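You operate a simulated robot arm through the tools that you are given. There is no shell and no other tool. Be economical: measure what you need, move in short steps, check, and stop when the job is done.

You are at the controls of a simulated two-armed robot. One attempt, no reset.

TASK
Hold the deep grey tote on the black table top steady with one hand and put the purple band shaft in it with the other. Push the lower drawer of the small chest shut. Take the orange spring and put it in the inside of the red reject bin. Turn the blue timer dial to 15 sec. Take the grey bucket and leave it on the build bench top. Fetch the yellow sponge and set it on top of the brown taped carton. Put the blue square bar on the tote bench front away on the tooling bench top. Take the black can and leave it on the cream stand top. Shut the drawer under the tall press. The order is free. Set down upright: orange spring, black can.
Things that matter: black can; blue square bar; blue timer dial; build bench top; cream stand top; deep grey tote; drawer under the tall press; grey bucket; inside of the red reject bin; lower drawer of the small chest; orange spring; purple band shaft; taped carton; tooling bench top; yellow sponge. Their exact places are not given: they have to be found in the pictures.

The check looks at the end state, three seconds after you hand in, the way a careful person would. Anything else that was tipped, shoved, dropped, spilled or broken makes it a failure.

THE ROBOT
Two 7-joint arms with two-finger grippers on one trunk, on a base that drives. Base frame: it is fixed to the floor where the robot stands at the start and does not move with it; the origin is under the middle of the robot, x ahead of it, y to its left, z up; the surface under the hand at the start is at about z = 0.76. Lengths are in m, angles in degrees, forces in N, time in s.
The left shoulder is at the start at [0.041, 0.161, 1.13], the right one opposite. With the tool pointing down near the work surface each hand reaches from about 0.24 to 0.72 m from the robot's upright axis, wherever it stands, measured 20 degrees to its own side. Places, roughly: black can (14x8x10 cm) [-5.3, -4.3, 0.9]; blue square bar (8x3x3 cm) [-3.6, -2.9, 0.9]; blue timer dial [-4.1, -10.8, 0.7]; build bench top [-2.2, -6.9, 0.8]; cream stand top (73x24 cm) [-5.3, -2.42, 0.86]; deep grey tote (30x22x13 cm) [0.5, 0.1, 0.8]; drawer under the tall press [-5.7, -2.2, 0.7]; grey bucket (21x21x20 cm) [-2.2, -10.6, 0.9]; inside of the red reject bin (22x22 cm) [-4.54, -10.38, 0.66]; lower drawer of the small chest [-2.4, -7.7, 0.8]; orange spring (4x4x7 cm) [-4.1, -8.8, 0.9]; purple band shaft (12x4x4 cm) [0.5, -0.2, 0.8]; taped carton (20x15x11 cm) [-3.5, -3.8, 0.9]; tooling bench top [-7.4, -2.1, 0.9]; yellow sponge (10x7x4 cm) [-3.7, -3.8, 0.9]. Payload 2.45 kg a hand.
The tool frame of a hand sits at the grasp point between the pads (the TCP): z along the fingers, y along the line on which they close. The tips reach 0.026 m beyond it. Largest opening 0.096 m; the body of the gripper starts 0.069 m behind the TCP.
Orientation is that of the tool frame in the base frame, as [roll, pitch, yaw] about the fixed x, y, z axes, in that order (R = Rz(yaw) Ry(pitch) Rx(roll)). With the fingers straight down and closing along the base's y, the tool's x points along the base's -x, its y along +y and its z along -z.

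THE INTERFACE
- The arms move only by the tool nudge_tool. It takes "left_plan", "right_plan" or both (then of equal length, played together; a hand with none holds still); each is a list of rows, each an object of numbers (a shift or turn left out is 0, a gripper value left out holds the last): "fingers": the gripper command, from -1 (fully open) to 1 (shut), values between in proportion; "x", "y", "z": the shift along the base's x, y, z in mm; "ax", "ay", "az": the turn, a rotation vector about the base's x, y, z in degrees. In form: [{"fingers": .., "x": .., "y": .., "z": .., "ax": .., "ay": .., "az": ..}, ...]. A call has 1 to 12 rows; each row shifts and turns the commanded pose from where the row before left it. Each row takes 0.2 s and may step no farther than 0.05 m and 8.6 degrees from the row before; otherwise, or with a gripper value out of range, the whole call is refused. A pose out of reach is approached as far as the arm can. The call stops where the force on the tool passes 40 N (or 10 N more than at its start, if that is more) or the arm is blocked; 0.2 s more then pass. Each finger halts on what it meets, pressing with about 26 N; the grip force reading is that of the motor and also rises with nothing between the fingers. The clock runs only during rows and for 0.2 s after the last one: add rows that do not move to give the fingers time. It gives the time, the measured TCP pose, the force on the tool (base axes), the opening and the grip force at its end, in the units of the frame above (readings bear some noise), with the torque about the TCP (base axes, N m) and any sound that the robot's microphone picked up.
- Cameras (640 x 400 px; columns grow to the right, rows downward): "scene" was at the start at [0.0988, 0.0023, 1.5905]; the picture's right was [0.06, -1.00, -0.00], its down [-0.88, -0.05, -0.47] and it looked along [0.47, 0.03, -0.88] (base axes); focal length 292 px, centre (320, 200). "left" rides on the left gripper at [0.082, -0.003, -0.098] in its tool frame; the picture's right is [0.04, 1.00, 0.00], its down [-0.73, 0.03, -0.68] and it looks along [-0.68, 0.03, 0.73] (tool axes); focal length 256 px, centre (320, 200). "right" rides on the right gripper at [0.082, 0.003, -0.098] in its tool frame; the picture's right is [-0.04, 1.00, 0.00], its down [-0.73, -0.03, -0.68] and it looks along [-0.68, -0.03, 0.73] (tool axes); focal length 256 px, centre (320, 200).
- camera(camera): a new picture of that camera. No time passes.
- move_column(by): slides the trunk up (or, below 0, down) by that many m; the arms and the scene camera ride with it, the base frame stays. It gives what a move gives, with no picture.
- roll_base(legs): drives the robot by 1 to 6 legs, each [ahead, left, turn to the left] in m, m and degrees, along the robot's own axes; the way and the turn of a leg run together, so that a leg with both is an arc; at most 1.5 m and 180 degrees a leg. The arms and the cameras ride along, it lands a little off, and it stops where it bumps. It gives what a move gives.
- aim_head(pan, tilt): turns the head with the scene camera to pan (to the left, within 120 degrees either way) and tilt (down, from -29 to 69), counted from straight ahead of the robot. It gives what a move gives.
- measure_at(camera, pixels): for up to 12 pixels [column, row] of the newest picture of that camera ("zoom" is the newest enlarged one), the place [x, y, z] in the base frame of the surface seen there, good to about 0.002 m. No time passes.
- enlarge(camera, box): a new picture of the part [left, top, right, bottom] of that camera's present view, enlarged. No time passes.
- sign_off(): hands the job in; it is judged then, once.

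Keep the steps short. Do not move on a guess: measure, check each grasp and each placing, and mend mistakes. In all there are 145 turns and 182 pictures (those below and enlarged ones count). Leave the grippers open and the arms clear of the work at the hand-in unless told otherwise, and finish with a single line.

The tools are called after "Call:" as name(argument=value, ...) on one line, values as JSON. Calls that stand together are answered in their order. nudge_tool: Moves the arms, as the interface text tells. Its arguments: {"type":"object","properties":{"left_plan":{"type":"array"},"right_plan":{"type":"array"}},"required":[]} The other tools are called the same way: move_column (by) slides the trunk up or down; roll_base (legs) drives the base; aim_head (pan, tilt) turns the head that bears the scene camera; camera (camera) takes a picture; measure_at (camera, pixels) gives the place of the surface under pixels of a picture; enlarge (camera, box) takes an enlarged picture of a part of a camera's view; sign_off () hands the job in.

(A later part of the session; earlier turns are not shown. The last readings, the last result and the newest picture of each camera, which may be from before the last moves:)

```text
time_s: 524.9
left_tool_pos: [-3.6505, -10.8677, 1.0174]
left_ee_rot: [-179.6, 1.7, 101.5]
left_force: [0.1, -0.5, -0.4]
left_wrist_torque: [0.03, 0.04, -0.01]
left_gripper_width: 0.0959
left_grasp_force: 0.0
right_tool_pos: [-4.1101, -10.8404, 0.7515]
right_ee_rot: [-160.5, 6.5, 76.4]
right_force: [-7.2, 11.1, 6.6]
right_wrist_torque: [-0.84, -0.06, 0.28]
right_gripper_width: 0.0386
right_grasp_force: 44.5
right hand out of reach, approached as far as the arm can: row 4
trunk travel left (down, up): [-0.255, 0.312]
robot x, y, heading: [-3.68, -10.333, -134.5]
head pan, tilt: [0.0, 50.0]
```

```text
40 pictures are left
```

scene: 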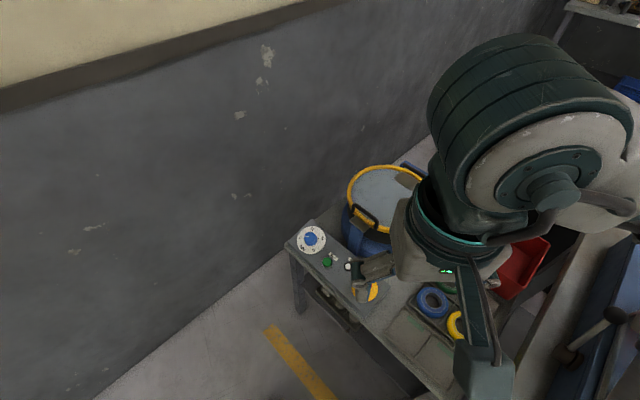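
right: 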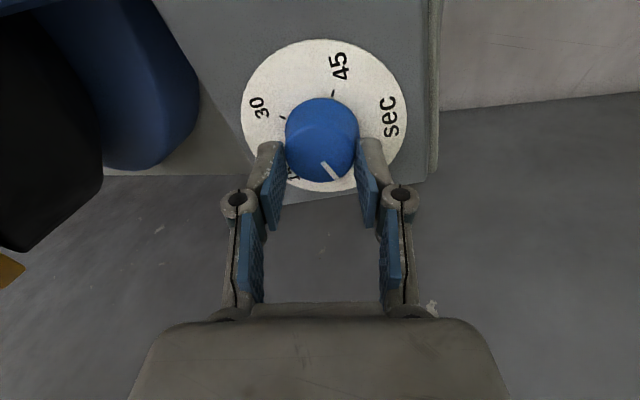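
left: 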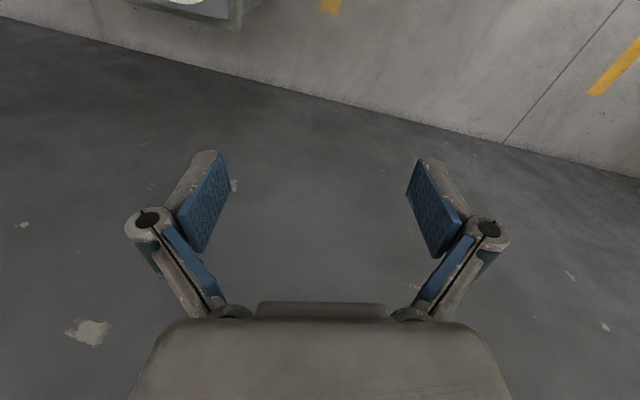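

Gripped at 38.6 mm. Turn clockwise about the panel normal by 80°.

Call:
nudge_tool(right_plan=[{"ax": -2.5, "az": -7.6}, {"ax": -2.5, "az": -7.6}, {"ax": -2.5, "az": -7.6}, {"ax": -2.5, "az": -7.6}, {"ax": -2.5, "az": -7.6}, {"ax": -2.5, "az": -7.6}, {"ax": -2.5, "az": -7.6}, {"ax": -2.5, "az": -7.6}, {"ax": -2.5, "az": -7.6}, {"ax": -2.5, "az": -7.6}, {}])

Call:
camera(camera="right")

Call:
enlarge(camera="scene", box=[272, 210, 352, 270])

```text
time_s: 527.3
left_tool_pos: [-3.6549, -10.8639, 1.0189]
left_ee_rot: [-180.0, 1.6, 101.6]
left_force: [-0.3, -0.4, -0.9]
left_wrist_torque: [0.01, -0.01, 0.02]
left_gripper_width: 0.0961
left_grasp_force: 0.0
right_tool_pos: [-4.1109, -10.8386, 0.7512]
right_ee_rot: [-174.2, 20.4, 16.2]
right_force: [-6.0, -31.9, 14.8]
right_wrist_torque: [-0.46, -0.11, 0.15]
right_gripper_width: 0.0387
right_grasp_force: 45.2
right hand out of reach, approached as far as the arm can: row 3, 4, 5, 6, 7
trunk travel left (down, up): [-0.255, 0.312]
robot x, y, heading: [-3.6795, -10.3357, -134.7]
head pan, tilt: [0.0, 50.0]
```

```text
39 pictures are left
```

right: 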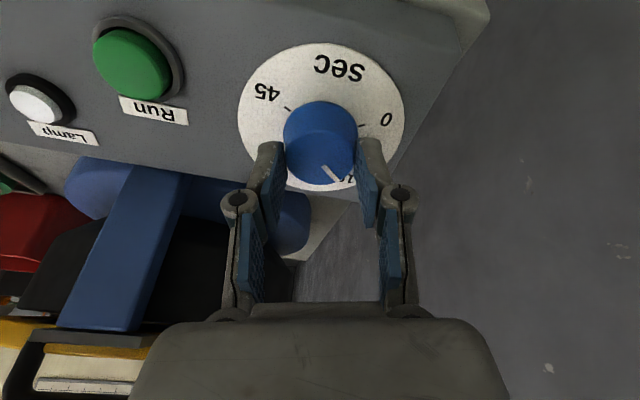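

```text
6.67 times, centred on (312, 240) of scene
```

zoom: 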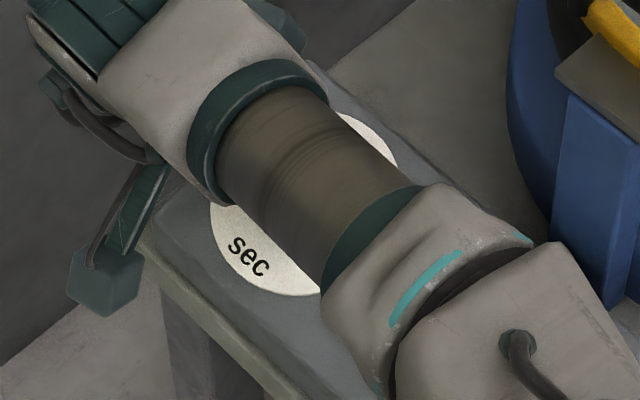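

It has turned 60° so far (some rows were lost). 20° more are needed.

Call:
nudge_tool(right_plan=[{"y": 1}, {"ax": -2.1, "az": -6.6}, {"ax": -2.1, "az": -6.6}, {"ax": -2.0, "az": -6.2}, {}, {}])

Call:
enlarge(camera="right", box=[220, 30, 420, 200])

```text
time_s: 528.1
left_tool_pos: [-3.6581, -10.8561, 1.0209]
left_ee_rot: [179.9, 2.3, 101.5]
left_force: [-0.1, 0.1, 0.3]
left_wrist_torque: [-0.02, 0.02, -0.02]
left_gripper_width: 0.0959
left_grasp_force: 0.0
right_tool_pos: [-4.1108, -10.8376, 0.7509]
right_ee_rot: [-179.4, 20.5, 3.5]
right_force: [7.5, -19.1, -14.4]
right_wrist_torque: [-0.46, 0.65, 0.15]
right_gripper_width: 0.0386
right_grasp_force: 44.8
right hand out of reach, approached as far as the arm can: row 3
trunk travel left (down, up): [-0.255, 0.312]
robot x, y, heading: [-3.6823, -10.3319, -134.5]
head pan, tilt: [0.0, 50.0]
stopped in row 3 (right hand): the force on the tool passed its limit at 57 N (the readings are from after the stop); the commanded pose is now the measured one
```

```text
2.35 times, centred on (320, 115) of right
```

zoom: 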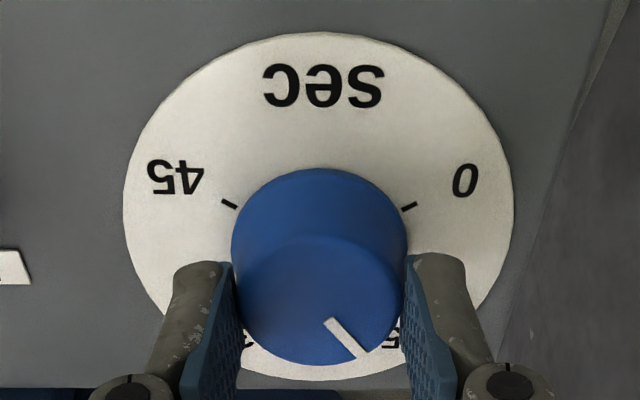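

The pointer now lies on the 15 mark as far as I can compute from this view. I'll release, back off along the normal, and verify.

Call:
nudge_tool(right_plan=[{"fingers": -0.5}, {"fingers": -0.5}, {}, {"x": 9, "z": 28}, {"x": 12, "z": 38}, {"x": 12, "z": 38}])

Call:
camera(camera="right")

Call:
enlarge(camera="right", box=[240, 0, 400, 100])

```text
time_s: 529.5
left_tool_pos: [-3.6576, -10.8575, 1.0227]
left_ee_rot: [-179.9, 2.2, 101.4]
left_force: [0.0, -0.6, -0.1]
left_wrist_torque: [-0.02, -0.03, 0.01]
left_gripper_width: 0.0958
left_grasp_force: 0.0
right_tool_pos: [-4.0787, -10.8322, 0.86]
right_ee_rot: [-179.1, 21.1, 3.2]
right_force: [0.3, -0.8, -0.3]
right_wrist_torque: [-0.03, -0.02, 0.02]
right_gripper_width: 0.0721
right_grasp_force: 0.0
trunk travel left (down, up): [-0.255, 0.312]
robot x, y, heading: [-3.6825, -10.3309, -134.5]
head pan, tilt: [0.0, 50.0]
```

```text
36 pictures are left
```

right: 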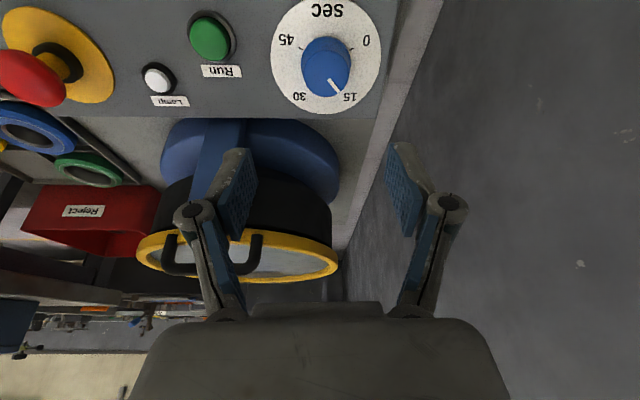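

```text
4.00 times, centred on (320, 50) of right
```

zoom: 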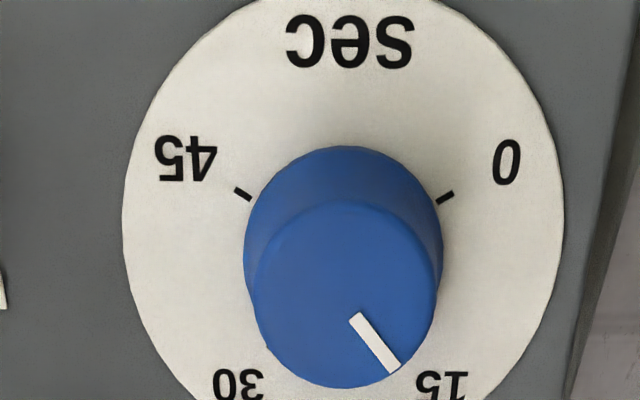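

The dial now reads 15 sec. Next the bucket: tuck both hands, turn east, approach its table and look.

Call:
nudge_tool(right_plan=[{"z": 45}, {"z": 45}, {"z": 45}, {"z": 45}, {"x": 28, "y": 36, "ay": -7}, {"x": 28, "y": 36, "ay": -7}, {"x": 28, "y": 36, "ay": -7}, {"x": 28, "y": 36, "z": 15}, {"x": 28, "y": 36, "z": 15}, {"x": 28, "y": 36, "z": 15}, {"x": 28, "y": 36, "fingers": -1}])

Call:
roll_base(legs=[[0, 0, 134.5], [0.65, 0, 0]])

Call:
aim_head(pan=0, tilt=35)

Call:
camera(camera="scene")

```text
time_s: 531.9
left_tool_pos: [-3.6571, -10.8538, 1.0229]
left_ee_rot: [-179.9, 2.4, 101.4]
left_force: [1.7, -0.3, -0.5]
left_wrist_torque: [-0.01, -0.02, 0.0]
left_gripper_width: 0.0958
left_grasp_force: 0.1
right_tool_pos: [-3.8843, -10.5778, 1.0845]
right_ee_rot: [179.7, 0.0, 3.0]
right_force: [-0.3, -0.3, -0.7]
right_wrist_torque: [-0.01, 0.01, 0.0]
right_gripper_width: 0.0959
right_grasp_force: 0.1
trunk travel left (down, up): [-0.255, 0.312]
robot x, y, heading: [-3.6796, -10.3304, -134.6]
head pan, tilt: [0.0, 50.0]
```

```text
time_s: 541.2
left_tool_pos: [-2.6888, -9.9115, 1.0221]
left_ee_rot: [-180.0, 2.2, -122.0]
left_force: [0.1, 0.1, 0.0]
left_wrist_torque: [0.02, 0.0, 0.0]
left_gripper_width: 0.0963
left_grasp_force: 0.1
right_tool_pos: [-2.7137, -10.2697, 1.0842]
right_ee_rot: [179.6, 0.0, 139.3]
right_force: [-1.2, 0.5, 0.0]
right_wrist_torque: [-0.01, -0.02, -0.03]
right_gripper_width: 0.0959
right_grasp_force: 0.0
trunk travel left (down, up): [-0.255, 0.312]
robot x, y, heading: [-3.0287, -10.3106, 2.1]
head pan, tilt: [0.0, 50.0]
```

```text
time_s: 542.0
left_tool_pos: [-2.6915, -9.913, 1.0236]
left_ee_rot: [-179.9, 2.4, -121.9]
left_force: [0.8, 0.4, -0.4]
left_wrist_torque: [-0.03, 0.02, 0.03]
left_gripper_width: 0.0961
left_grasp_force: 0.0
right_tool_pos: [-2.7169, -10.2693, 1.0852]
right_ee_rot: [179.6, 0.0, 139.4]
right_force: [0.1, 1.2, -0.2]
right_wrist_torque: [0.03, 0.0, 0.01]
right_gripper_width: 0.0961
right_grasp_force: 0.1
trunk travel left (down, up): [-0.255, 0.312]
robot x, y, heading: [-3.0306, -10.3115, 1.7]
head pan, tilt: [0.0, 35.0]
```

```text
34 pictures are left
```

scene: 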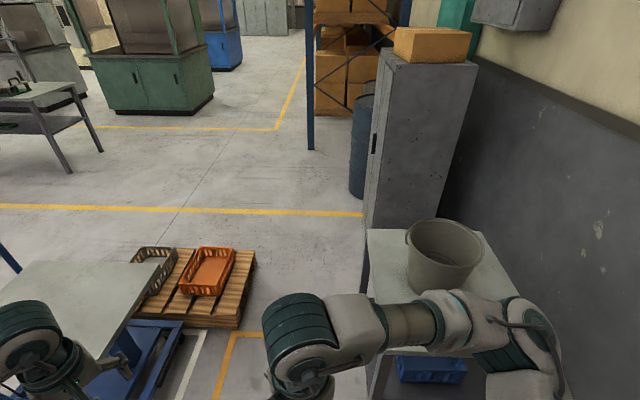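

The bucket is at (443,262). Measuring its rim and the table.

Call:
measure_at(camera="scene", pixels=[[407, 232], [482, 240], [445, 221], [440, 255], [445, 285], [412, 265], [385, 250], [378, 290], [500, 300], [440, 250], [405, 240]])

Call:
enlarge(camera="scene", box=[360, 200, 540, 320])

```text
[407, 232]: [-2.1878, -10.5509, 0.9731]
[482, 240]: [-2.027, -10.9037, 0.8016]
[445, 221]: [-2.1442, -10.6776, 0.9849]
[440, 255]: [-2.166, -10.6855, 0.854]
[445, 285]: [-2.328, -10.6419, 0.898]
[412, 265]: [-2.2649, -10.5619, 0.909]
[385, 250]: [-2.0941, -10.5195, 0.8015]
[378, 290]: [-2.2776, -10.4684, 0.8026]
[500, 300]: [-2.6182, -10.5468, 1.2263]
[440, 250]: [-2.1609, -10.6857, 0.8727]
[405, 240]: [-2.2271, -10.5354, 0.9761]
```

```text
3.33 times, centred on (450, 260) of scene
```

zoom: 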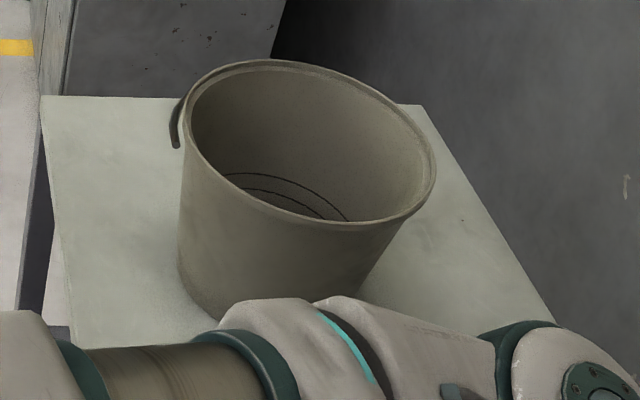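

I'll measure the rim, then drive up, turn −40° to face the bucket diagonally, and set both wrists so the fingers close across its wall on opposite sides.

Call:
measure_at(camera="scene", pixels=[[410, 245], [483, 252], [430, 219], [453, 266], [470, 232], [425, 260], [478, 262], [409, 235]])

Call:
roll_base(legs=[[0.31, 0.03, -2], [0, 0, -37.8]])

Call:
nudge_tool(left_plan=[{"z": 30, "az": -8}, {"z": 30, "az": -8}, {"z": 20, "az": -8}, {"az": -8}, {"az": -8}, {"az": -8}, {"az": -8}, {}, {}, {}, {}, {}], right_plan=[{"z": 10, "az": 8.4}, {"z": 10, "az": 8.4}, {"az": 8.4}, {"az": 8.4}, {"az": 8.4}, {}, {}, {}, {}, {}, {}, {}])

Call:
aim_head(pan=0, tilt=52)

Call:
camera(camera="scene")

```text
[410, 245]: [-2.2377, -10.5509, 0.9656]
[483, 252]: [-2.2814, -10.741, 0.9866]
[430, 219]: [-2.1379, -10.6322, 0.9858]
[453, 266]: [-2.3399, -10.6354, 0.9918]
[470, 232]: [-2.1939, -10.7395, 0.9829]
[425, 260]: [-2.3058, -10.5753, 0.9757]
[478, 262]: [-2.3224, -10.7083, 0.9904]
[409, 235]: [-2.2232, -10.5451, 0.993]
```

```text
time_s: 545.8
left_tool_pos: [-2.2099, -10.1913, 1.0265]
left_ee_rot: [179.7, 2.8, -161.4]
left_force: [-0.6, 0.2, 0.5]
left_wrist_torque: [-0.02, -0.01, -0.02]
left_gripper_width: 0.0958
left_grasp_force: 0.1
right_tool_pos: [-2.4562, -10.4527, 1.0855]
right_ee_rot: [179.2, -0.3, 100.1]
right_force: [-0.2, -0.6, 0.2]
right_wrist_torque: [0.0, -0.02, -0.01]
right_gripper_width: 0.096
right_grasp_force: 0.0
trunk travel left (down, up): [-0.255, 0.312]
robot x, y, heading: [-2.7179, -10.2741, -37.3]
head pan, tilt: [0.0, 35.0]
```

```text
time_s: 548.4
left_tool_pos: [-2.2139, -10.1908, 1.1087]
left_ee_rot: [179.9, 3.0, 142.6]
left_force: [0.0, -0.1, -0.7]
left_wrist_torque: [0.02, -0.01, -0.01]
left_gripper_width: 0.096
left_grasp_force: 0.2
right_tool_pos: [-2.4606, -10.4523, 1.1066]
right_ee_rot: [179.0, -0.3, 142.1]
right_force: [-0.1, -0.3, -0.3]
right_wrist_torque: [0.04, 0.0, -0.01]
right_gripper_width: 0.0962
right_grasp_force: 0.1
trunk travel left (down, up): [-0.255, 0.312]
robot x, y, heading: [-2.7226, -10.2796, -37.3]
head pan, tilt: [0.0, 35.0]
```

```text
time_s: 549.2
left_tool_pos: [-2.2104, -10.1895, 1.1063]
left_ee_rot: [-180.0, 2.9, 142.6]
left_force: [-0.3, -0.7, 0.1]
left_wrist_torque: [-0.02, -0.01, 0.0]
left_gripper_width: 0.096
left_grasp_force: 0.0
right_tool_pos: [-2.4579, -10.4499, 1.1055]
right_ee_rot: [179.2, -0.2, 142.1]
right_force: [-0.5, -0.1, 0.3]
right_wrist_torque: [0.01, -0.01, -0.01]
right_gripper_width: 0.0961
right_grasp_force: 0.0
trunk travel left (down, up): [-0.255, 0.312]
robot x, y, heading: [-2.7229, -10.2805, -37.4]
head pan, tilt: [0.0, 52.0]
```

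```text
32 pictures are left
```

scene: 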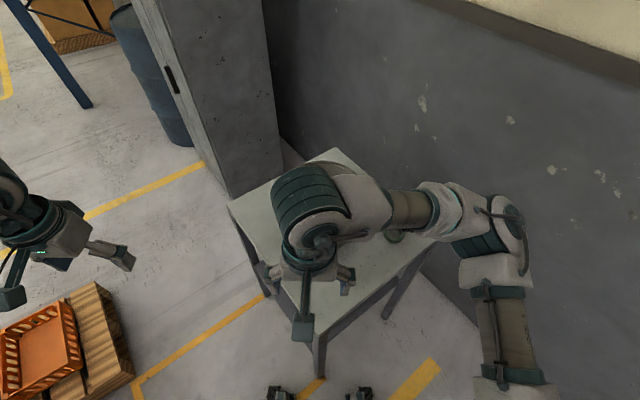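

Rim circle: centre (−2.239, −10.649), radius 0.101, z≈0.987. Now both hands go above opposite rim points, level.

Call:
nudge_tool(left_plan=[{"x": 3.5, "y": -42.2, "ax": 1.8, "ay": 2.3}, {"x": 3.5, "y": -42.2}, {"x": 3.5, "y": -42.2}, {"x": 3.5, "y": -42.2}, {"x": 3.5, "y": -42.2}, {"x": 3.5, "y": -42.2}, {"x": 3.5, "y": -42.2}, {"x": 3.5, "y": -42.2}, {"x": 3, "y": -42.9}, {}, {}], right_plan=[{"x": 17.7, "y": -31}, {"x": 17.7, "y": -31}, {"x": 17.7, "y": -31}, {"x": 17.7, "y": -31}, {"x": 17.7, "y": -31}, {"x": 17.7, "y": -31}, {"x": 17.7, "y": -31}, {"x": 17.7, "y": -31}, {"x": 17.4, "y": -30}, {}, {}])

Call:
camera(camera="left")

Call:
camera(camera="right")

```text
time_s: 551.6
left_tool_pos: [-2.1894, -10.4557, 1.1037]
left_ee_rot: [180.0, -0.1, 142.5]
left_force: [-0.2, -0.4, -0.1]
left_wrist_torque: [0.0, 0.0, -0.01]
left_gripper_width: 0.096
left_grasp_force: 0.2
left hand out of reach, approached as far as the arm can: row 7, 8, 9
right_tool_pos: [-2.2987, -10.7325, 1.1063]
right_ee_rot: [179.1, -0.2, 142.1]
right_force: [0.2, -0.1, 0.1]
right_wrist_torque: [-0.02, -0.02, -0.02]
right_gripper_width: 0.0961
right_grasp_force: 0.0
trunk travel left (down, up): [-0.255, 0.312]
robot x, y, heading: [-2.7237, -10.2799, -37.4]
head pan, tilt: [0.0, 52.0]
```

```text
31 pictures are left
```

left: 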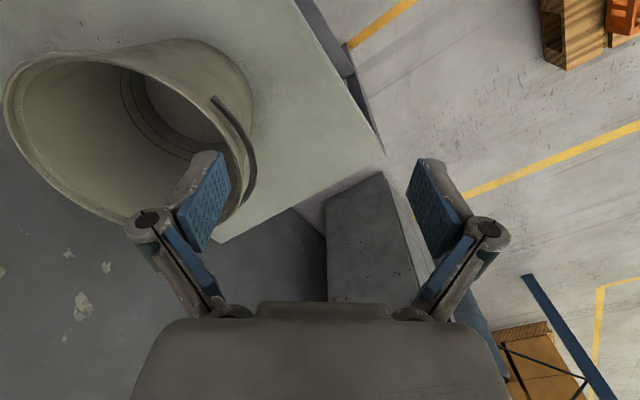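

```text
30 pictures are left
```

right: 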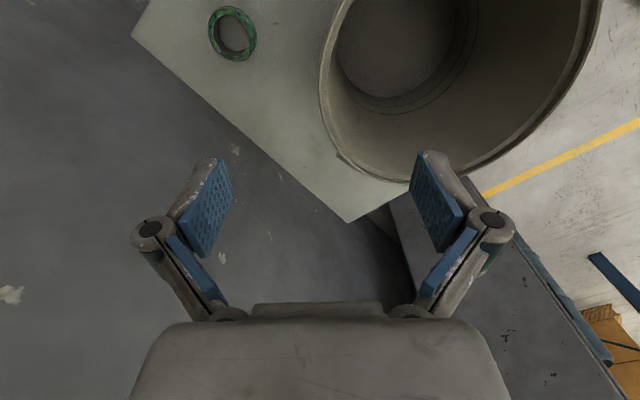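

The left arm stopped short at that height. I'll lower it 7 cm (still above the rim) and try again toward its rim point.

Call:
nudge_tool(left_plan=[{"z": -35}, {"z": -33}, {"x": 2, "y": -19}, {"x": 2, "y": -19}, {"x": 2, "y": -19}, {"x": 2, "y": -19}, {"x": 1, "y": -19}, {"x": 1, "y": -19}, {}])

Call:
camera(camera="left")

Call:
camera(camera="scene")

```text
time_s: 553.6
left_tool_pos: [-2.1877, -10.4743, 1.036]
left_ee_rot: [-180.0, 0.0, 142.6]
left_force: [0.5, -0.1, -0.4]
left_wrist_torque: [-0.01, 0.01, 0.02]
left_gripper_width: 0.0958
left_grasp_force: 0.0
left hand out of reach, approached as far as the arm can: row 4, 5, 6, 7, 8
right_tool_pos: [-2.2979, -10.7318, 1.1063]
right_ee_rot: [179.1, -0.2, 142.1]
right_force: [0.8, 0.4, -0.2]
right_wrist_torque: [0.0, -0.01, -0.01]
right_gripper_width: 0.0959
right_grasp_force: 0.0
trunk travel left (down, up): [-0.255, 0.312]
robot x, y, heading: [-2.7202, -10.2753, -37.0]
head pan, tilt: [0.0, 52.0]
```

```text
29 pictures are left
```

left: 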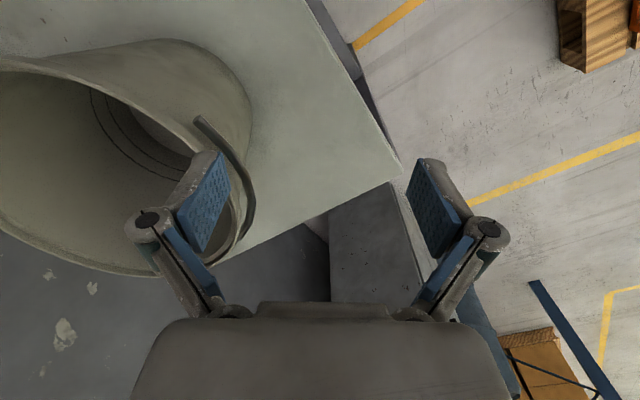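

```text
28 pictures are left
```

scene: 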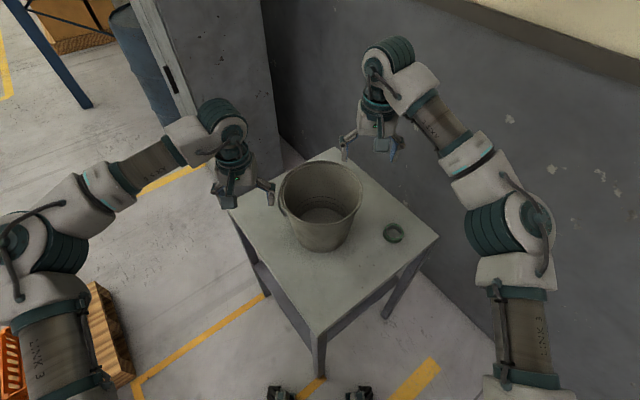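

The left arm can't come that far inward. I'll shift the robot 10 cm to its right so the left rim point is in its natural zone, then re-position both hands.

Call:
roll_base(legs=[[0, -0.1, 0]])

Call:
nudge_tool(left_plan=[{"x": 17, "y": -4}, {"x": 17, "y": -4}, {"x": 17, "y": -4}, {"x": 18, "y": -3}, {}, {}, {}, {}, {}, {}, {}, {}], right_plan=[{"x": 15, "y": 21}, {"x": 15, "y": 21}, {"x": 15, "y": 21}, {"x": 15, "y": 20}, {}, {}, {}, {}, {}, {}, {}, {}])

Call:
nudge_tool(left_plan=[{}, {}, {}, {}, {}, {}, {}, {}, {}, {}])

Call:
camera(camera="left")

Call:
camera(camera="right")

```text
time_s: 554.8
left_tool_pos: [-2.2166, -10.5144, 1.029]
left_ee_rot: [-177.9, -0.1, 143.0]
left_force: [2.3, 0.9, 0.2]
left_wrist_torque: [-0.12, 0.2, 0.01]
left_gripper_width: 0.0957
left_grasp_force: 0.0
right_tool_pos: [-2.3272, -10.7684, 1.1101]
right_ee_rot: [-178.6, 0.0, 142.2]
right_force: [0.9, 2.9, 0.5]
right_wrist_torque: [-0.27, 0.07, 0.04]
right_gripper_width: 0.0962
right_grasp_force: 0.0
trunk travel left (down, up): [-0.255, 0.312]
robot x, y, heading: [-2.7728, -10.3461, -37.7]
head pan, tilt: [0.0, 52.0]
```

```text
time_s: 557.6
left_tool_pos: [-2.1799, -10.5184, 1.035]
left_ee_rot: [-179.0, 0.3, 143.3]
left_force: [-0.6, -0.8, -0.6]
left_wrist_torque: [-0.02, -0.04, 0.01]
left_gripper_width: 0.0957
left_grasp_force: 0.1
left hand out of reach, approached as far as the arm can: row 2, 3, 4
right_tool_pos: [-2.2772, -10.6898, 1.1165]
right_ee_rot: [-179.8, 0.4, 142.5]
right_force: [0.0, -0.2, 0.1]
right_wrist_torque: [-0.05, 0.0, 0.01]
right_gripper_width: 0.0964
right_grasp_force: 0.1
trunk travel left (down, up): [-0.255, 0.312]
robot x, y, heading: [-2.7647, -10.3354, -37.2]
head pan, tilt: [0.0, 52.0]
stopped in row 12 (left hand): the arm was blocked; the commanded pose is now the measured one
```

```text
time_s: 559.8
left_tool_pos: [-2.1838, -10.526, 1.0386]
left_ee_rot: [-179.5, 0.3, 143.3]
left_force: [0.4, 0.2, 0.8]
left_wrist_torque: [0.0, 0.04, 0.0]
left_gripper_width: 0.096
left_grasp_force: 0.0
right_tool_pos: [-2.285, -10.6957, 1.1132]
right_ee_rot: [179.6, 0.4, 142.6]
right_force: [-0.4, -0.7, 0.3]
right_wrist_torque: [0.0, -0.03, -0.03]
right_gripper_width: 0.0958
right_grasp_force: 0.0
trunk travel left (down, up): [-0.255, 0.312]
robot x, y, heading: [-2.7635, -10.3377, -37.5]
head pan, tilt: [0.0, 52.0]
```

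```text
27 pictures are left
```

left: 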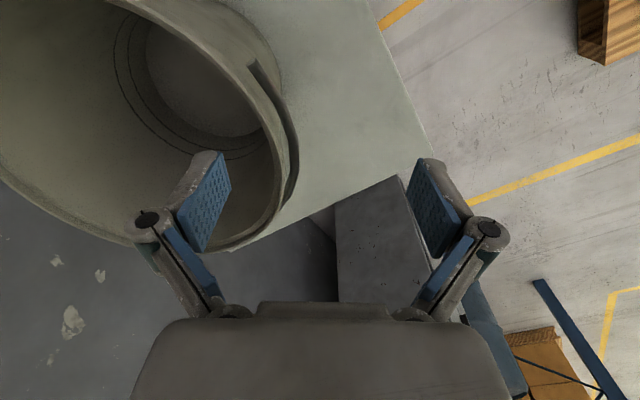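

```text
26 pictures are left
```

right: 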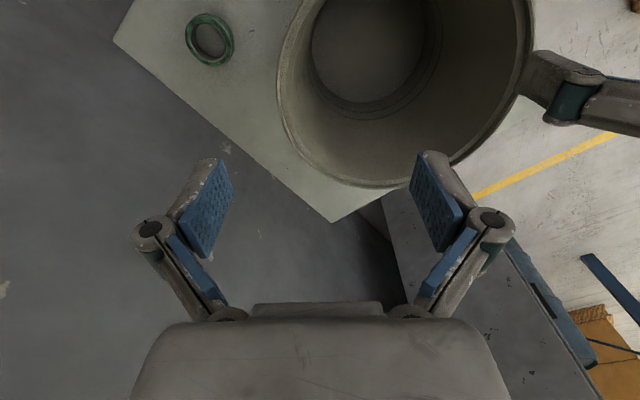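

The grey cabinet blocks the left wrist there. I'll use another pair of rim points (north and south): pull both hands back, turn the robot +17.5°, rotate the wrists +24.5°, and move over the new points.

Call:
nudge_tool(left_plan=[{"x": -15, "y": 30, "z": 10}, {"x": -15, "y": 30, "z": 10}, {"x": -15, "y": 30, "z": 10}, {"x": -15, "y": 30, "z": 10}], right_plan=[{"x": -20, "y": 15}, {"x": -20, "y": 15}, {"x": -20, "y": 15}, {"x": -20, "y": 15}])

Call:
roll_base(legs=[[0, 0, 17.5]])

Call:
nudge_tool(left_plan=[{"az": 8.2, "y": -38}, {"az": 8.2, "y": -38}, {"az": 8.1, "y": -38}, {"y": -38}, {"y": -38}, {"y": -38}, {"y": -38}, {"y": -36}, {}, {}, {}, {}], right_plan=[{"az": 8.2, "x": 8, "y": -31}, {"az": 8.2, "x": 8, "y": -31}, {"az": 8.1, "x": 8, "y": -31}, {"x": 8, "y": -31}, {"x": 8, "y": -31}, {"x": 8, "y": -31}, {"x": 8, "y": -31}, {"x": 8, "y": -33}, {}, {}, {}, {}])

Call:
nudge_tool(left_plan=[{}, {}, {}, {}, {}, {}, {}, {}, {}, {}])

Call:
camera(camera="left")

Call:
camera(camera="scene")

```text
time_s: 560.8
left_tool_pos: [-2.2331, -10.3854, 1.074]
left_ee_rot: [-178.4, 0.3, 143.5]
left_force: [0.2, 1.6, -0.2]
left_wrist_torque: [-0.09, 0.02, 0.04]
left_gripper_width: 0.096
left_grasp_force: 0.1
right_tool_pos: [-2.3536, -10.6151, 1.1149]
right_ee_rot: [-179.5, 0.5, 142.8]
right_force: [0.2, 1.8, -0.6]
right_wrist_torque: [-0.15, -0.07, 0.0]
right_gripper_width: 0.0956
right_grasp_force: 0.1
trunk travel left (down, up): [-0.255, 0.312]
robot x, y, heading: [-2.7647, -10.3305, -37.3]
head pan, tilt: [0.0, 52.0]
```

```text
time_s: 562.2
left_tool_pos: [-2.2583, -10.2754, 1.0818]
left_ee_rot: [179.0, 0.3, 160.8]
left_force: [0.1, -0.7, 0.4]
left_wrist_torque: [0.03, 0.01, 0.0]
left_gripper_width: 0.0959
left_grasp_force: 0.1
right_tool_pos: [-2.3043, -10.5326, 1.1128]
right_ee_rot: [178.3, 0.4, 159.9]
right_force: [0.3, -0.9, 0.1]
right_wrist_torque: [0.04, 0.04, 0.02]
right_gripper_width: 0.0963
right_grasp_force: 0.0
trunk travel left (down, up): [-0.255, 0.312]
robot x, y, heading: [-2.7688, -10.3457, -19.8]
head pan, tilt: [0.0, 52.0]
```

```text
time_s: 564.8
left_tool_pos: [-2.2645, -10.408, 1.0761]
left_ee_rot: [179.5, 1.0, -175.0]
left_force: [-1.3, -0.9, -0.3]
left_wrist_torque: [0.12, -0.09, 0.03]
left_gripper_width: 0.0961
left_grasp_force: 0.0
left hand out of reach, approached as far as the arm can: row 4, 5, 6, 7, 8
right_tool_pos: [-2.2586, -10.7695, 1.1075]
right_ee_rot: [178.6, 1.0, -175.8]
right_force: [-1.2, -1.8, -0.1]
right_wrist_torque: [0.18, -0.03, 0.02]
right_gripper_width: 0.096
right_grasp_force: 0.1
right hand out of reach, approached as far as the arm can: row 8
trunk travel left (down, up): [-0.255, 0.312]
robot x, y, heading: [-2.7706, -10.3536, -19.9]
head pan, tilt: [0.0, 52.0]
```

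```text
time_s: 567.0
left_tool_pos: [-2.2485, -10.3675, 1.0725]
left_ee_rot: [-178.9, 0.3, -174.5]
left_force: [1.3, 0.4, -0.3]
left_wrist_torque: [-0.07, 0.07, -0.01]
left_gripper_width: 0.0959
left_grasp_force: 0.1
right_tool_pos: [-2.2444, -10.7282, 1.1137]
right_ee_rot: [-179.6, 0.2, -175.4]
right_force: [0.8, 1.1, 0.7]
right_wrist_torque: [-0.11, 0.02, -0.02]
right_gripper_width: 0.0961
right_grasp_force: 0.0
trunk travel left (down, up): [-0.255, 0.312]
robot x, y, heading: [-2.7698, -10.3439, -19.7]
head pan, tilt: [0.0, 52.0]
```

```text
25 pictures are left
```

left: 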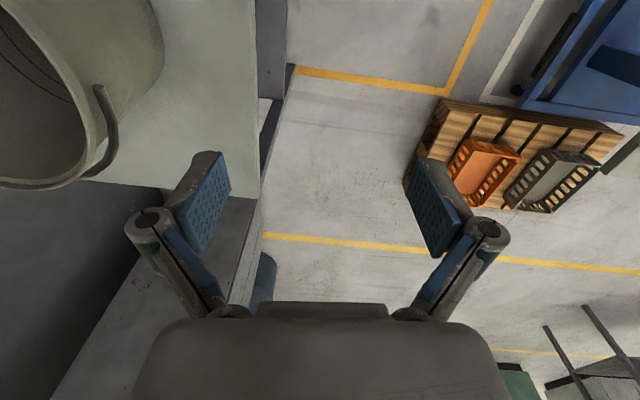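

```text
24 pictures are left
```

scene: 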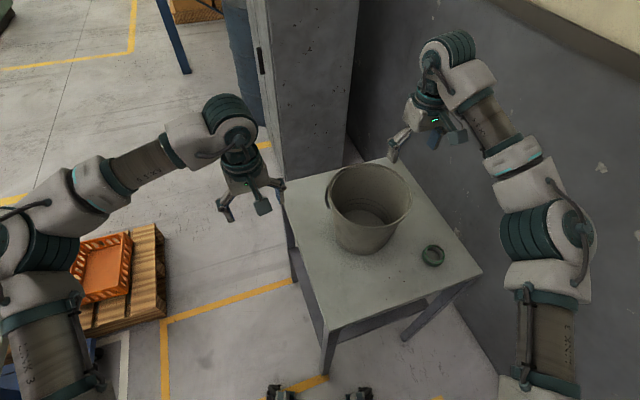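

The left arm is at its inward limit, so I'll lift the bucket with the right hand alone, inserted deep (6 cm) over the south wall for a firm hold. First let the sway die, then centre, lower and close.

Call:
nudge_tool(left_plan=[{"y": 20}, {"y": 20}, {}, {}, {}, {}, {}, {}, {}, {}, {}, {}])

Call:
nudge_tool(left_plan=[{}, {}, {}, {}, {}, {}, {}, {}, {}, {}, {}, {}])

Call:
nudge_tool(left_plan=[{}, {}, {}, {}, {}, {}, {}, {}, {}, {}, {}, {}])

Call:
camera(camera="right")

Call:
measure_at(camera="right", pixels=[[320, 60], [320, 80], [320, 100], [320, 120], [280, 80], [360, 80], [340, 80], [300, 80], [320, 140]])

```text
time_s: 569.6
left_tool_pos: [-2.2509, -10.3285, 1.0729]
left_ee_rot: [-179.1, 0.4, -174.5]
left_force: [-0.1, 0.6, 0.1]
left_wrist_torque: [-0.09, 0.04, 0.02]
left_gripper_width: 0.0958
left_grasp_force: 0.0
right_tool_pos: [-2.2456, -10.7295, 1.1143]
right_ee_rot: [-179.6, 0.3, -175.4]
right_force: [0.4, 2.0, 0.0]
right_wrist_torque: [-0.11, 0.03, 0.02]
right_gripper_width: 0.0959
right_grasp_force: 0.0
trunk travel left (down, up): [-0.255, 0.312]
robot x, y, heading: [-2.7683, -10.3427, -19.9]
head pan, tilt: [0.0, 52.0]
```

```text
time_s: 572.2
left_tool_pos: [-2.2516, -10.3297, 1.0729]
left_ee_rot: [-179.1, 0.1, -174.6]
left_force: [0.7, 1.2, -0.1]
left_wrist_torque: [-0.07, 0.08, -0.02]
left_gripper_width: 0.0962
left_grasp_force: 0.0
right_tool_pos: [-2.2447, -10.7322, 1.1143]
right_ee_rot: [-179.8, 0.4, -175.5]
right_force: [-0.4, 2.0, 0.1]
right_wrist_torque: [-0.1, 0.01, -0.01]
right_gripper_width: 0.0958
right_grasp_force: 0.0
trunk travel left (down, up): [-0.255, 0.312]
robot x, y, heading: [-2.7657, -10.3449, -19.7]
head pan, tilt: [0.0, 52.0]
```

```text
time_s: 574.8
left_tool_pos: [-2.2531, -10.3356, 1.0731]
left_ee_rot: [-179.2, 0.4, -174.7]
left_force: [-0.1, 1.3, -0.1]
left_wrist_torque: [-0.04, 0.05, 0.01]
left_gripper_width: 0.0958
left_grasp_force: 0.1
right_tool_pos: [-2.2478, -10.7375, 1.1127]
right_ee_rot: [-180.0, 0.4, -175.6]
right_force: [-0.3, 0.4, -0.7]
right_wrist_torque: [-0.04, 0.01, 0.0]
right_gripper_width: 0.0961
right_grasp_force: 0.1
trunk travel left (down, up): [-0.255, 0.312]
robot x, y, heading: [-2.7667, -10.3414, -19.8]
head pan, tilt: [0.0, 52.0]
```

```text
23 pictures are left
```

right: 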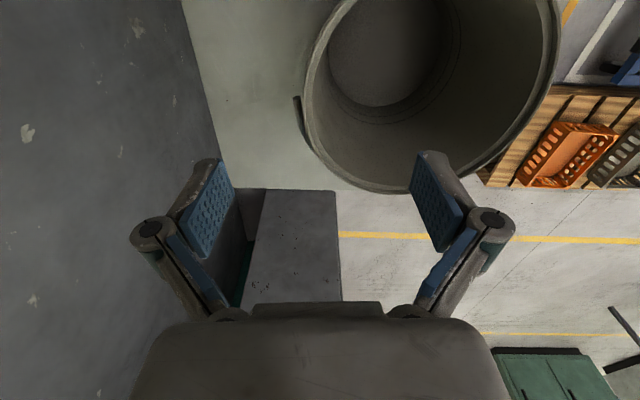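

```text
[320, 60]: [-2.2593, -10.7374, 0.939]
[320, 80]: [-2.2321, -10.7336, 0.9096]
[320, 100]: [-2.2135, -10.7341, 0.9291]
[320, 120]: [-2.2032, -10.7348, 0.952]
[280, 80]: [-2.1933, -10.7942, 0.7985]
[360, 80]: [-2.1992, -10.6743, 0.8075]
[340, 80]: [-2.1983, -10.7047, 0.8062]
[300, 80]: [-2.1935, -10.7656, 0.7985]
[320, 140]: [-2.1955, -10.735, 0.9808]
```

There's a handle ear right at that point. I'll shift the grip 3 cm west along the rim, turned 25° to stay square to the wall, then lower deep and close.

Call:
nudge_tool(right_plan=[{"az": -8.3, "x": -9, "y": -2}, {"az": -8.3, "x": -9, "y": -2}, {"az": -8.3, "x": -9, "y": -2}, {"z": -40}, {"z": -40}, {"z": -40}, {"z": -36}, {"fingers": 1}, {}, {}, {}, {}])

Call:
nudge_tool(right_plan=[{"z": 4}, {"z": 6}, {"z": 10}, {"z": 10}, {}])

Call:
camera(camera="scene")

Call:
camera(camera="right")

```text
time_s: 577.4
left_tool_pos: [-2.2565, -10.343, 1.0754]
left_ee_rot: [-179.6, 0.6, -174.8]
left_force: [0.0, -0.1, 0.2]
left_wrist_torque: [-0.03, 0.04, 0.0]
left_gripper_width: 0.0961
left_grasp_force: 0.1
right_tool_pos: [-2.2772, -10.7547, 0.9568]
right_ee_rot: [179.7, 0.6, 159.6]
right_force: [2.1, -5.2, 11.3]
right_wrist_torque: [1.06, 0.33, -0.09]
right_gripper_width: 0.0083
right_grasp_force: 26.3
trunk travel left (down, up): [-0.255, 0.312]
robot x, y, heading: [-2.769, -10.3452, -19.8]
head pan, tilt: [0.0, 52.0]
```

```text
time_s: 578.6
left_tool_pos: [-2.2572, -10.3446, 1.0755]
left_ee_rot: [-179.6, 0.5, -174.9]
left_force: [-0.7, 0.4, 1.0]
left_wrist_torque: [0.06, 0.02, -0.02]
left_gripper_width: 0.0962
left_grasp_force: 0.1
right_tool_pos: [-2.278, -10.7547, 0.9839]
right_ee_rot: [179.7, 0.5, 159.6]
right_force: [0.0, 0.4, -3.4]
right_wrist_torque: [-0.24, 0.05, -0.04]
right_gripper_width: 0.0061
right_grasp_force: 25.9
trunk travel left (down, up): [-0.255, 0.312]
robot x, y, heading: [-2.7692, -10.3464, -19.6]
head pan, tilt: [0.0, 52.0]
```

```text
22 pictures are left
```

scene: 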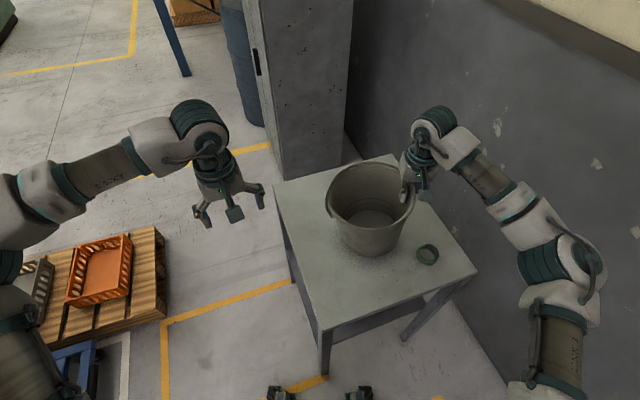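

```text
21 pictures are left
```

right: 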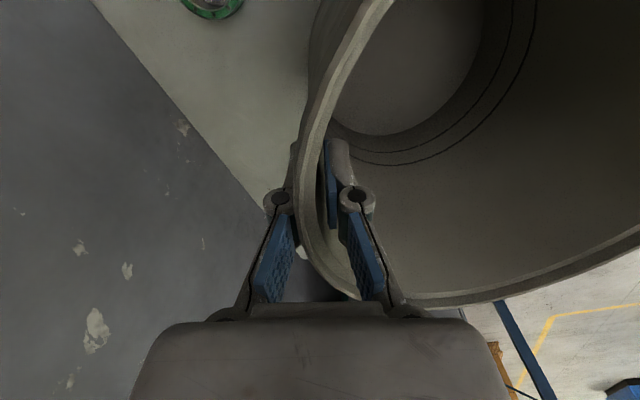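

The bucket is up and held (weight only ~3.4 N). I'll lift it 16 cm, back away, and drive up the corridor to the build bench's west side, facing it.

Call:
nudge_tool(right_plan=[{"z": 10}, {"z": 15}, {"z": 20}, {"z": 20}, {"z": 20}, {"z": 20}, {"z": 20}, {"z": 20}, {"z": 15}, {}])

Call:
roll_base(legs=[[-0.47, 0, 0], [0, 0, 109.7], [1.4, 0, 0], [1.4, 0, 0], [0.62, 0, 0], [0, 0, -90]])

Call:
camera(camera="scene")

```text
time_s: 580.8
left_tool_pos: [-2.2566, -10.3447, 1.0744]
left_ee_rot: [-179.5, 0.5, -174.8]
left_force: [0.6, 0.8, 1.3]
left_wrist_torque: [0.03, 0.03, -0.02]
left_gripper_width: 0.096
left_grasp_force: 0.1
right_tool_pos: [-2.2757, -10.7522, 1.1444]
right_ee_rot: [179.6, 0.5, 159.7]
right_force: [-0.1, 0.1, -3.7]
right_wrist_torque: [-0.29, 0.02, 0.0]
right_gripper_width: 0.0061
right_grasp_force: 25.8
trunk travel left (down, up): [-0.255, 0.312]
robot x, y, heading: [-2.7666, -10.3388, -19.8]
head pan, tilt: [0.0, 52.0]
```

```text
time_s: 608.2
left_tool_pos: [-2.7352, -6.5725, 1.0764]
left_ee_rot: [-179.7, 0.5, -154.1]
left_force: [0.5, -0.3, -0.4]
left_wrist_torque: [-0.04, 0.02, 0.0]
left_gripper_width: 0.0962
left_grasp_force: 0.1
right_tool_pos: [-2.6119, -6.9631, 1.1438]
right_ee_rot: [179.5, 0.4, -179.9]
right_force: [0.0, -0.2, -2.8]
right_wrist_torque: [-0.27, -0.06, 0.02]
right_gripper_width: 0.006
right_grasp_force: 26.2
trunk travel left (down, up): [-0.255, 0.312]
robot x, y, heading: [-3.2151, -6.7522, 0.8]
head pan, tilt: [0.0, 52.0]
```

```text
20 pictures are left
```

scene: 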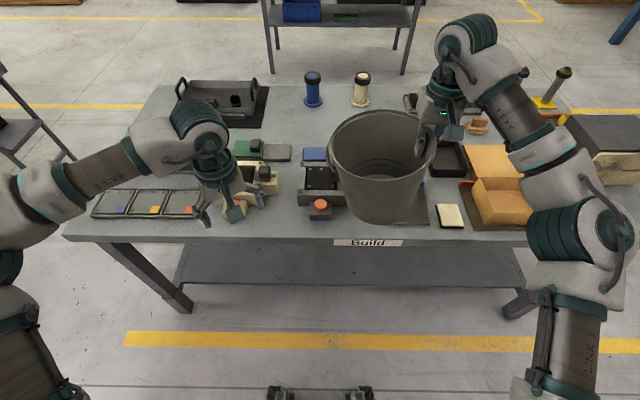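

The bucket hangs level over the bench edge. I'll advance 0.28 m and swing the wrist −65° so the bucket goes forward of the hand, then check the spot.

Call:
roll_base(legs=[[0.28, 0, -0.8]])

Call:
nudge_tool(right_plan=[{"az": -5}, {"az": -8}, {"az": -8.5}, {"az": -8.5}, {"az": -8.5}, {"az": -8.5}, {"az": -8}, {"az": -6}, {"az": -4}, {}, {}, {}])

Call:
camera(camera="scene")

Call:
measure_at(camera="scene", pixels=[[320, 100], [340, 130], [380, 100], [400, 130], [420, 160], [300, 130], [360, 160], [440, 120], [460, 160], [340, 170], [260, 130], [420, 100]])

```text
time_s: 610.2
left_tool_pos: [-2.4528, -6.5767, 1.0779]
left_ee_rot: [-179.5, 0.9, -155.0]
left_force: [0.2, -0.1, -0.4]
left_wrist_torque: [0.01, 0.02, 0.03]
left_gripper_width: 0.0957
left_grasp_force: 0.0
right_tool_pos: [-2.3349, -6.9678, 1.1473]
right_ee_rot: [179.7, 0.8, 179.4]
right_force: [0.6, 0.1, -3.4]
right_wrist_torque: [-0.22, -0.05, -0.03]
right_gripper_width: 0.0059
right_grasp_force: 26.2
trunk travel left (down, up): [-0.255, 0.312]
robot x, y, heading: [-2.9294, -6.753, -0.1]
head pan, tilt: [0.0, 52.0]
```

```text
time_s: 612.8
left_tool_pos: [-2.456, -6.5784, 1.0792]
left_ee_rot: [-179.4, 1.0, -154.9]
left_force: [0.0, 0.3, 0.1]
left_wrist_torque: [0.02, -0.02, -0.02]
left_gripper_width: 0.0961
left_grasp_force: 0.0
right_tool_pos: [-2.3367, -6.97, 1.1509]
right_ee_rot: [179.6, 1.2, 114.4]
right_force: [0.3, -0.8, -3.8]
right_wrist_torque: [-0.14, 0.18, -0.01]
right_gripper_width: 0.0062
right_grasp_force: 26.0
trunk travel left (down, up): [-0.255, 0.312]
robot x, y, heading: [-2.9286, -6.7536, -0.1]
head pan, tilt: [0.0, 52.0]
```

```text
19 pictures are left
```

scene: 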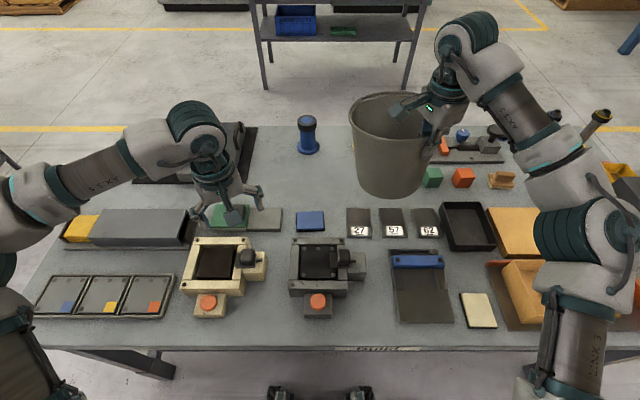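

```text
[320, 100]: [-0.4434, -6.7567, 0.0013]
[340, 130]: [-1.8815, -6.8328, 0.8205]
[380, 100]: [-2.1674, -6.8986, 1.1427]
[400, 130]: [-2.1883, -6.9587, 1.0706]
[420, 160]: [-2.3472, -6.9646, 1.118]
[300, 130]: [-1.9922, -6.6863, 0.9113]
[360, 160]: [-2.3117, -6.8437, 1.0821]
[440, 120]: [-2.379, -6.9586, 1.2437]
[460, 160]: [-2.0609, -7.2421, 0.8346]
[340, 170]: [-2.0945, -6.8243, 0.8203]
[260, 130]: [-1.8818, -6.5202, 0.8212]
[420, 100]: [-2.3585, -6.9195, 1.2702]
```

I'll check the edges of the neighbouring items while shifting the bucket (still high) toward the gap between the two bottles and the plates, centre ≈ (−2.13, −6.84).

Call:
measure_at(camera="scene", pixels=[[360, 209], [391, 209], [310, 212], [426, 209], [300, 212], [432, 168], [345, 209], [307, 153], [465, 204], [325, 212]])

Call:
roll_base(legs=[[0.04, 0, 0]])

Call:
nudge_tool(right_plan=[{"x": 8, "y": 10}, {"x": 14, "y": 16}, {"x": 14, "y": 16}, {"x": 14, "y": 16}, {"x": 12, "y": 15}, {"x": 8, "y": 10}, {}, {}, {}, {}, {}])

Call:
camera(camera="scene")

Call:
measure_at(camera="scene", pixels=[[350, 190], [360, 185], [340, 180], [370, 190], [390, 185]])

```text
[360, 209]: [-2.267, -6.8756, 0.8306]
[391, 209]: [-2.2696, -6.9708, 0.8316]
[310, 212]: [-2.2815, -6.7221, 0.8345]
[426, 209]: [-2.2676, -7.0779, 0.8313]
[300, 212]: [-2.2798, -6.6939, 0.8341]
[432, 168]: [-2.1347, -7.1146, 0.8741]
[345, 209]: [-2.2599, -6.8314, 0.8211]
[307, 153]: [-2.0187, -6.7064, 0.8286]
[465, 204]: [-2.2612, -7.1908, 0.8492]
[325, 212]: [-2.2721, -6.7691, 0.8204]
```

```text
time_s: 613.7
left_tool_pos: [-2.4208, -6.5779, 1.0819]
left_ee_rot: [-179.3, 1.2, -155.1]
left_force: [-0.3, 0.2, 0.0]
left_wrist_torque: [0.0, -0.02, 0.0]
left_gripper_width: 0.0959
left_grasp_force: 0.1
right_tool_pos: [-2.3029, -6.9693, 1.1526]
right_ee_rot: [179.5, 1.0, 114.3]
right_force: [0.1, -0.1, -3.2]
right_wrist_torque: [-0.1, 0.2, -0.03]
right_gripper_width: 0.006
right_grasp_force: 26.1
trunk travel left (down, up): [-0.255, 0.312]
robot x, y, heading: [-2.8896, -6.751, 0.1]
head pan, tilt: [0.0, 52.0]
```

```text
time_s: 616.1
left_tool_pos: [-2.421, -6.5769, 1.0818]
left_ee_rot: [-179.3, 1.1, -154.9]
left_force: [0.0, 0.4, 0.2]
left_wrist_torque: [0.0, 0.02, 0.0]
left_gripper_width: 0.0961
left_grasp_force: 0.0
right_tool_pos: [-2.2407, -6.8871, 1.1497]
right_ee_rot: [179.6, 1.2, 114.4]
right_force: [-0.9, 0.4, -2.8]
right_wrist_torque: [-0.14, 0.2, -0.01]
right_gripper_width: 0.0059
right_grasp_force: 25.6
right hand out of reach, approached as far as the arm can: row 5, 6
trunk travel left (down, up): [-0.255, 0.312]
robot x, y, heading: [-2.8919, -6.7526, 0.2]
head pan, tilt: [0.0, 52.0]
```

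```text
18 pictures are left
```

scene: 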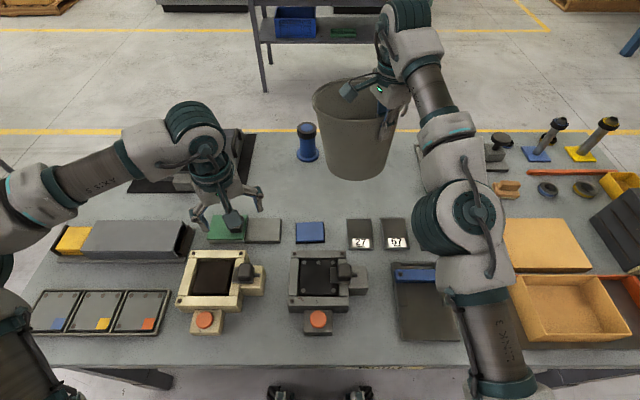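

```text
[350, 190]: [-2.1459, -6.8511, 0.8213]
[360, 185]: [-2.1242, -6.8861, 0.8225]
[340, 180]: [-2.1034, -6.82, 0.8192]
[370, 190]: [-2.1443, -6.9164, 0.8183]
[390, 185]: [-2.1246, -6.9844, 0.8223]
```

Bucket centre is now (−2.138, −6.840): ≥2.5 cm clear of plates and bottles. Lower, release, and rise.

Call:
nudge_tool(right_plan=[{"z": -20}, {"z": -20}, {"z": -20}, {"z": -20}, {"z": -20}, {"z": -20}, {"z": -20}, {"z": -20}, {"z": -8}, {"z": -4}, {"z": -2}, {}])

Call:
camera(camera="scene")

```text
time_s: 618.7
left_tool_pos: [-2.422, -6.578, 1.0818]
left_ee_rot: [-179.3, 1.2, -155.1]
left_force: [0.0, -1.1, -0.7]
left_wrist_torque: [0.02, -0.02, 0.0]
left_gripper_width: 0.096
left_grasp_force: 0.1
right_tool_pos: [-2.245, -6.8897, 0.977]
right_ee_rot: [179.3, 1.1, 114.3]
right_force: [-0.7, -2.2, 8.4]
right_wrist_torque: [0.78, -0.71, -0.06]
right_gripper_width: 0.0075
right_grasp_force: 25.4
trunk travel left (down, up): [-0.255, 0.312]
robot x, y, heading: [-2.8936, -6.7527, -0.0]
head pan, tilt: [0.0, 52.0]
```

```text
17 pictures are left
5 turns are left
```

scene: 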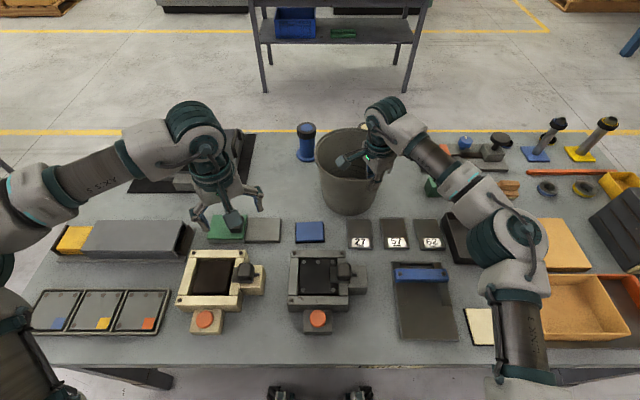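

The bucket rests on the bench (contact force upward 8 N). Open, rise straight up, and back the hand off.

Call:
nudge_tool(right_plan=[{"fingers": 0.4}, {"fingers": 0}, {"fingers": 0}, {}, {"z": 20}, {"z": 40}, {"z": 40}, {"z": 40}, {"z": 40}, {"x": -40}, {"x": -40}, {"x": -40, "fingers": -1}])

Call:
camera(camera="scene")

Call:
measure_at(camera="scene", pixels=[[350, 210], [345, 135], [320, 160], [378, 165]])

```text
time_s: 621.3
left_tool_pos: [-2.4224, -6.58, 1.0825]
left_ee_rot: [-179.4, 1.4, -155.0]
left_force: [0.0, 0.1, 0.7]
left_wrist_torque: [-0.02, -0.02, -0.01]
left_gripper_width: 0.096
left_grasp_force: 0.1
right_tool_pos: [-2.3682, -6.8939, 1.1584]
right_ee_rot: [179.4, 1.1, 114.3]
right_force: [0.7, -0.7, -0.5]
right_wrist_torque: [0.03, 0.01, 0.01]
right_gripper_width: 0.096
right_grasp_force: 0.2
right hand out of reach, approached as far as the arm can: row 9
trunk travel left (down, up): [-0.255, 0.312]
robot x, y, heading: [-2.8912, -6.7501, 0.2]
head pan, tilt: [0.0, 52.0]
```

```text
16 pictures are left
```

scene: 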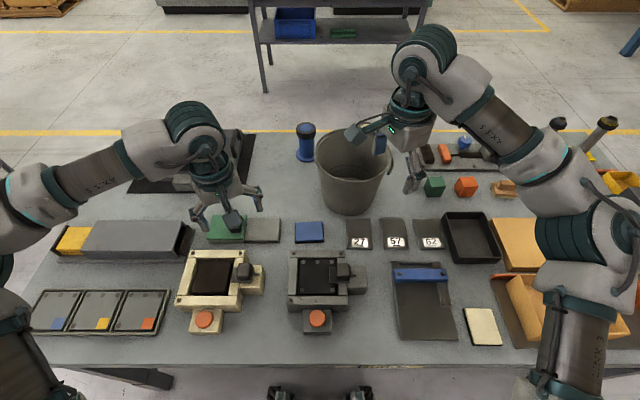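

```text
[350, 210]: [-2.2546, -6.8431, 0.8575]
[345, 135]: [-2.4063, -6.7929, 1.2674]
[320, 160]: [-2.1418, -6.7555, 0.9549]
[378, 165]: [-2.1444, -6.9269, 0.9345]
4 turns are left
```

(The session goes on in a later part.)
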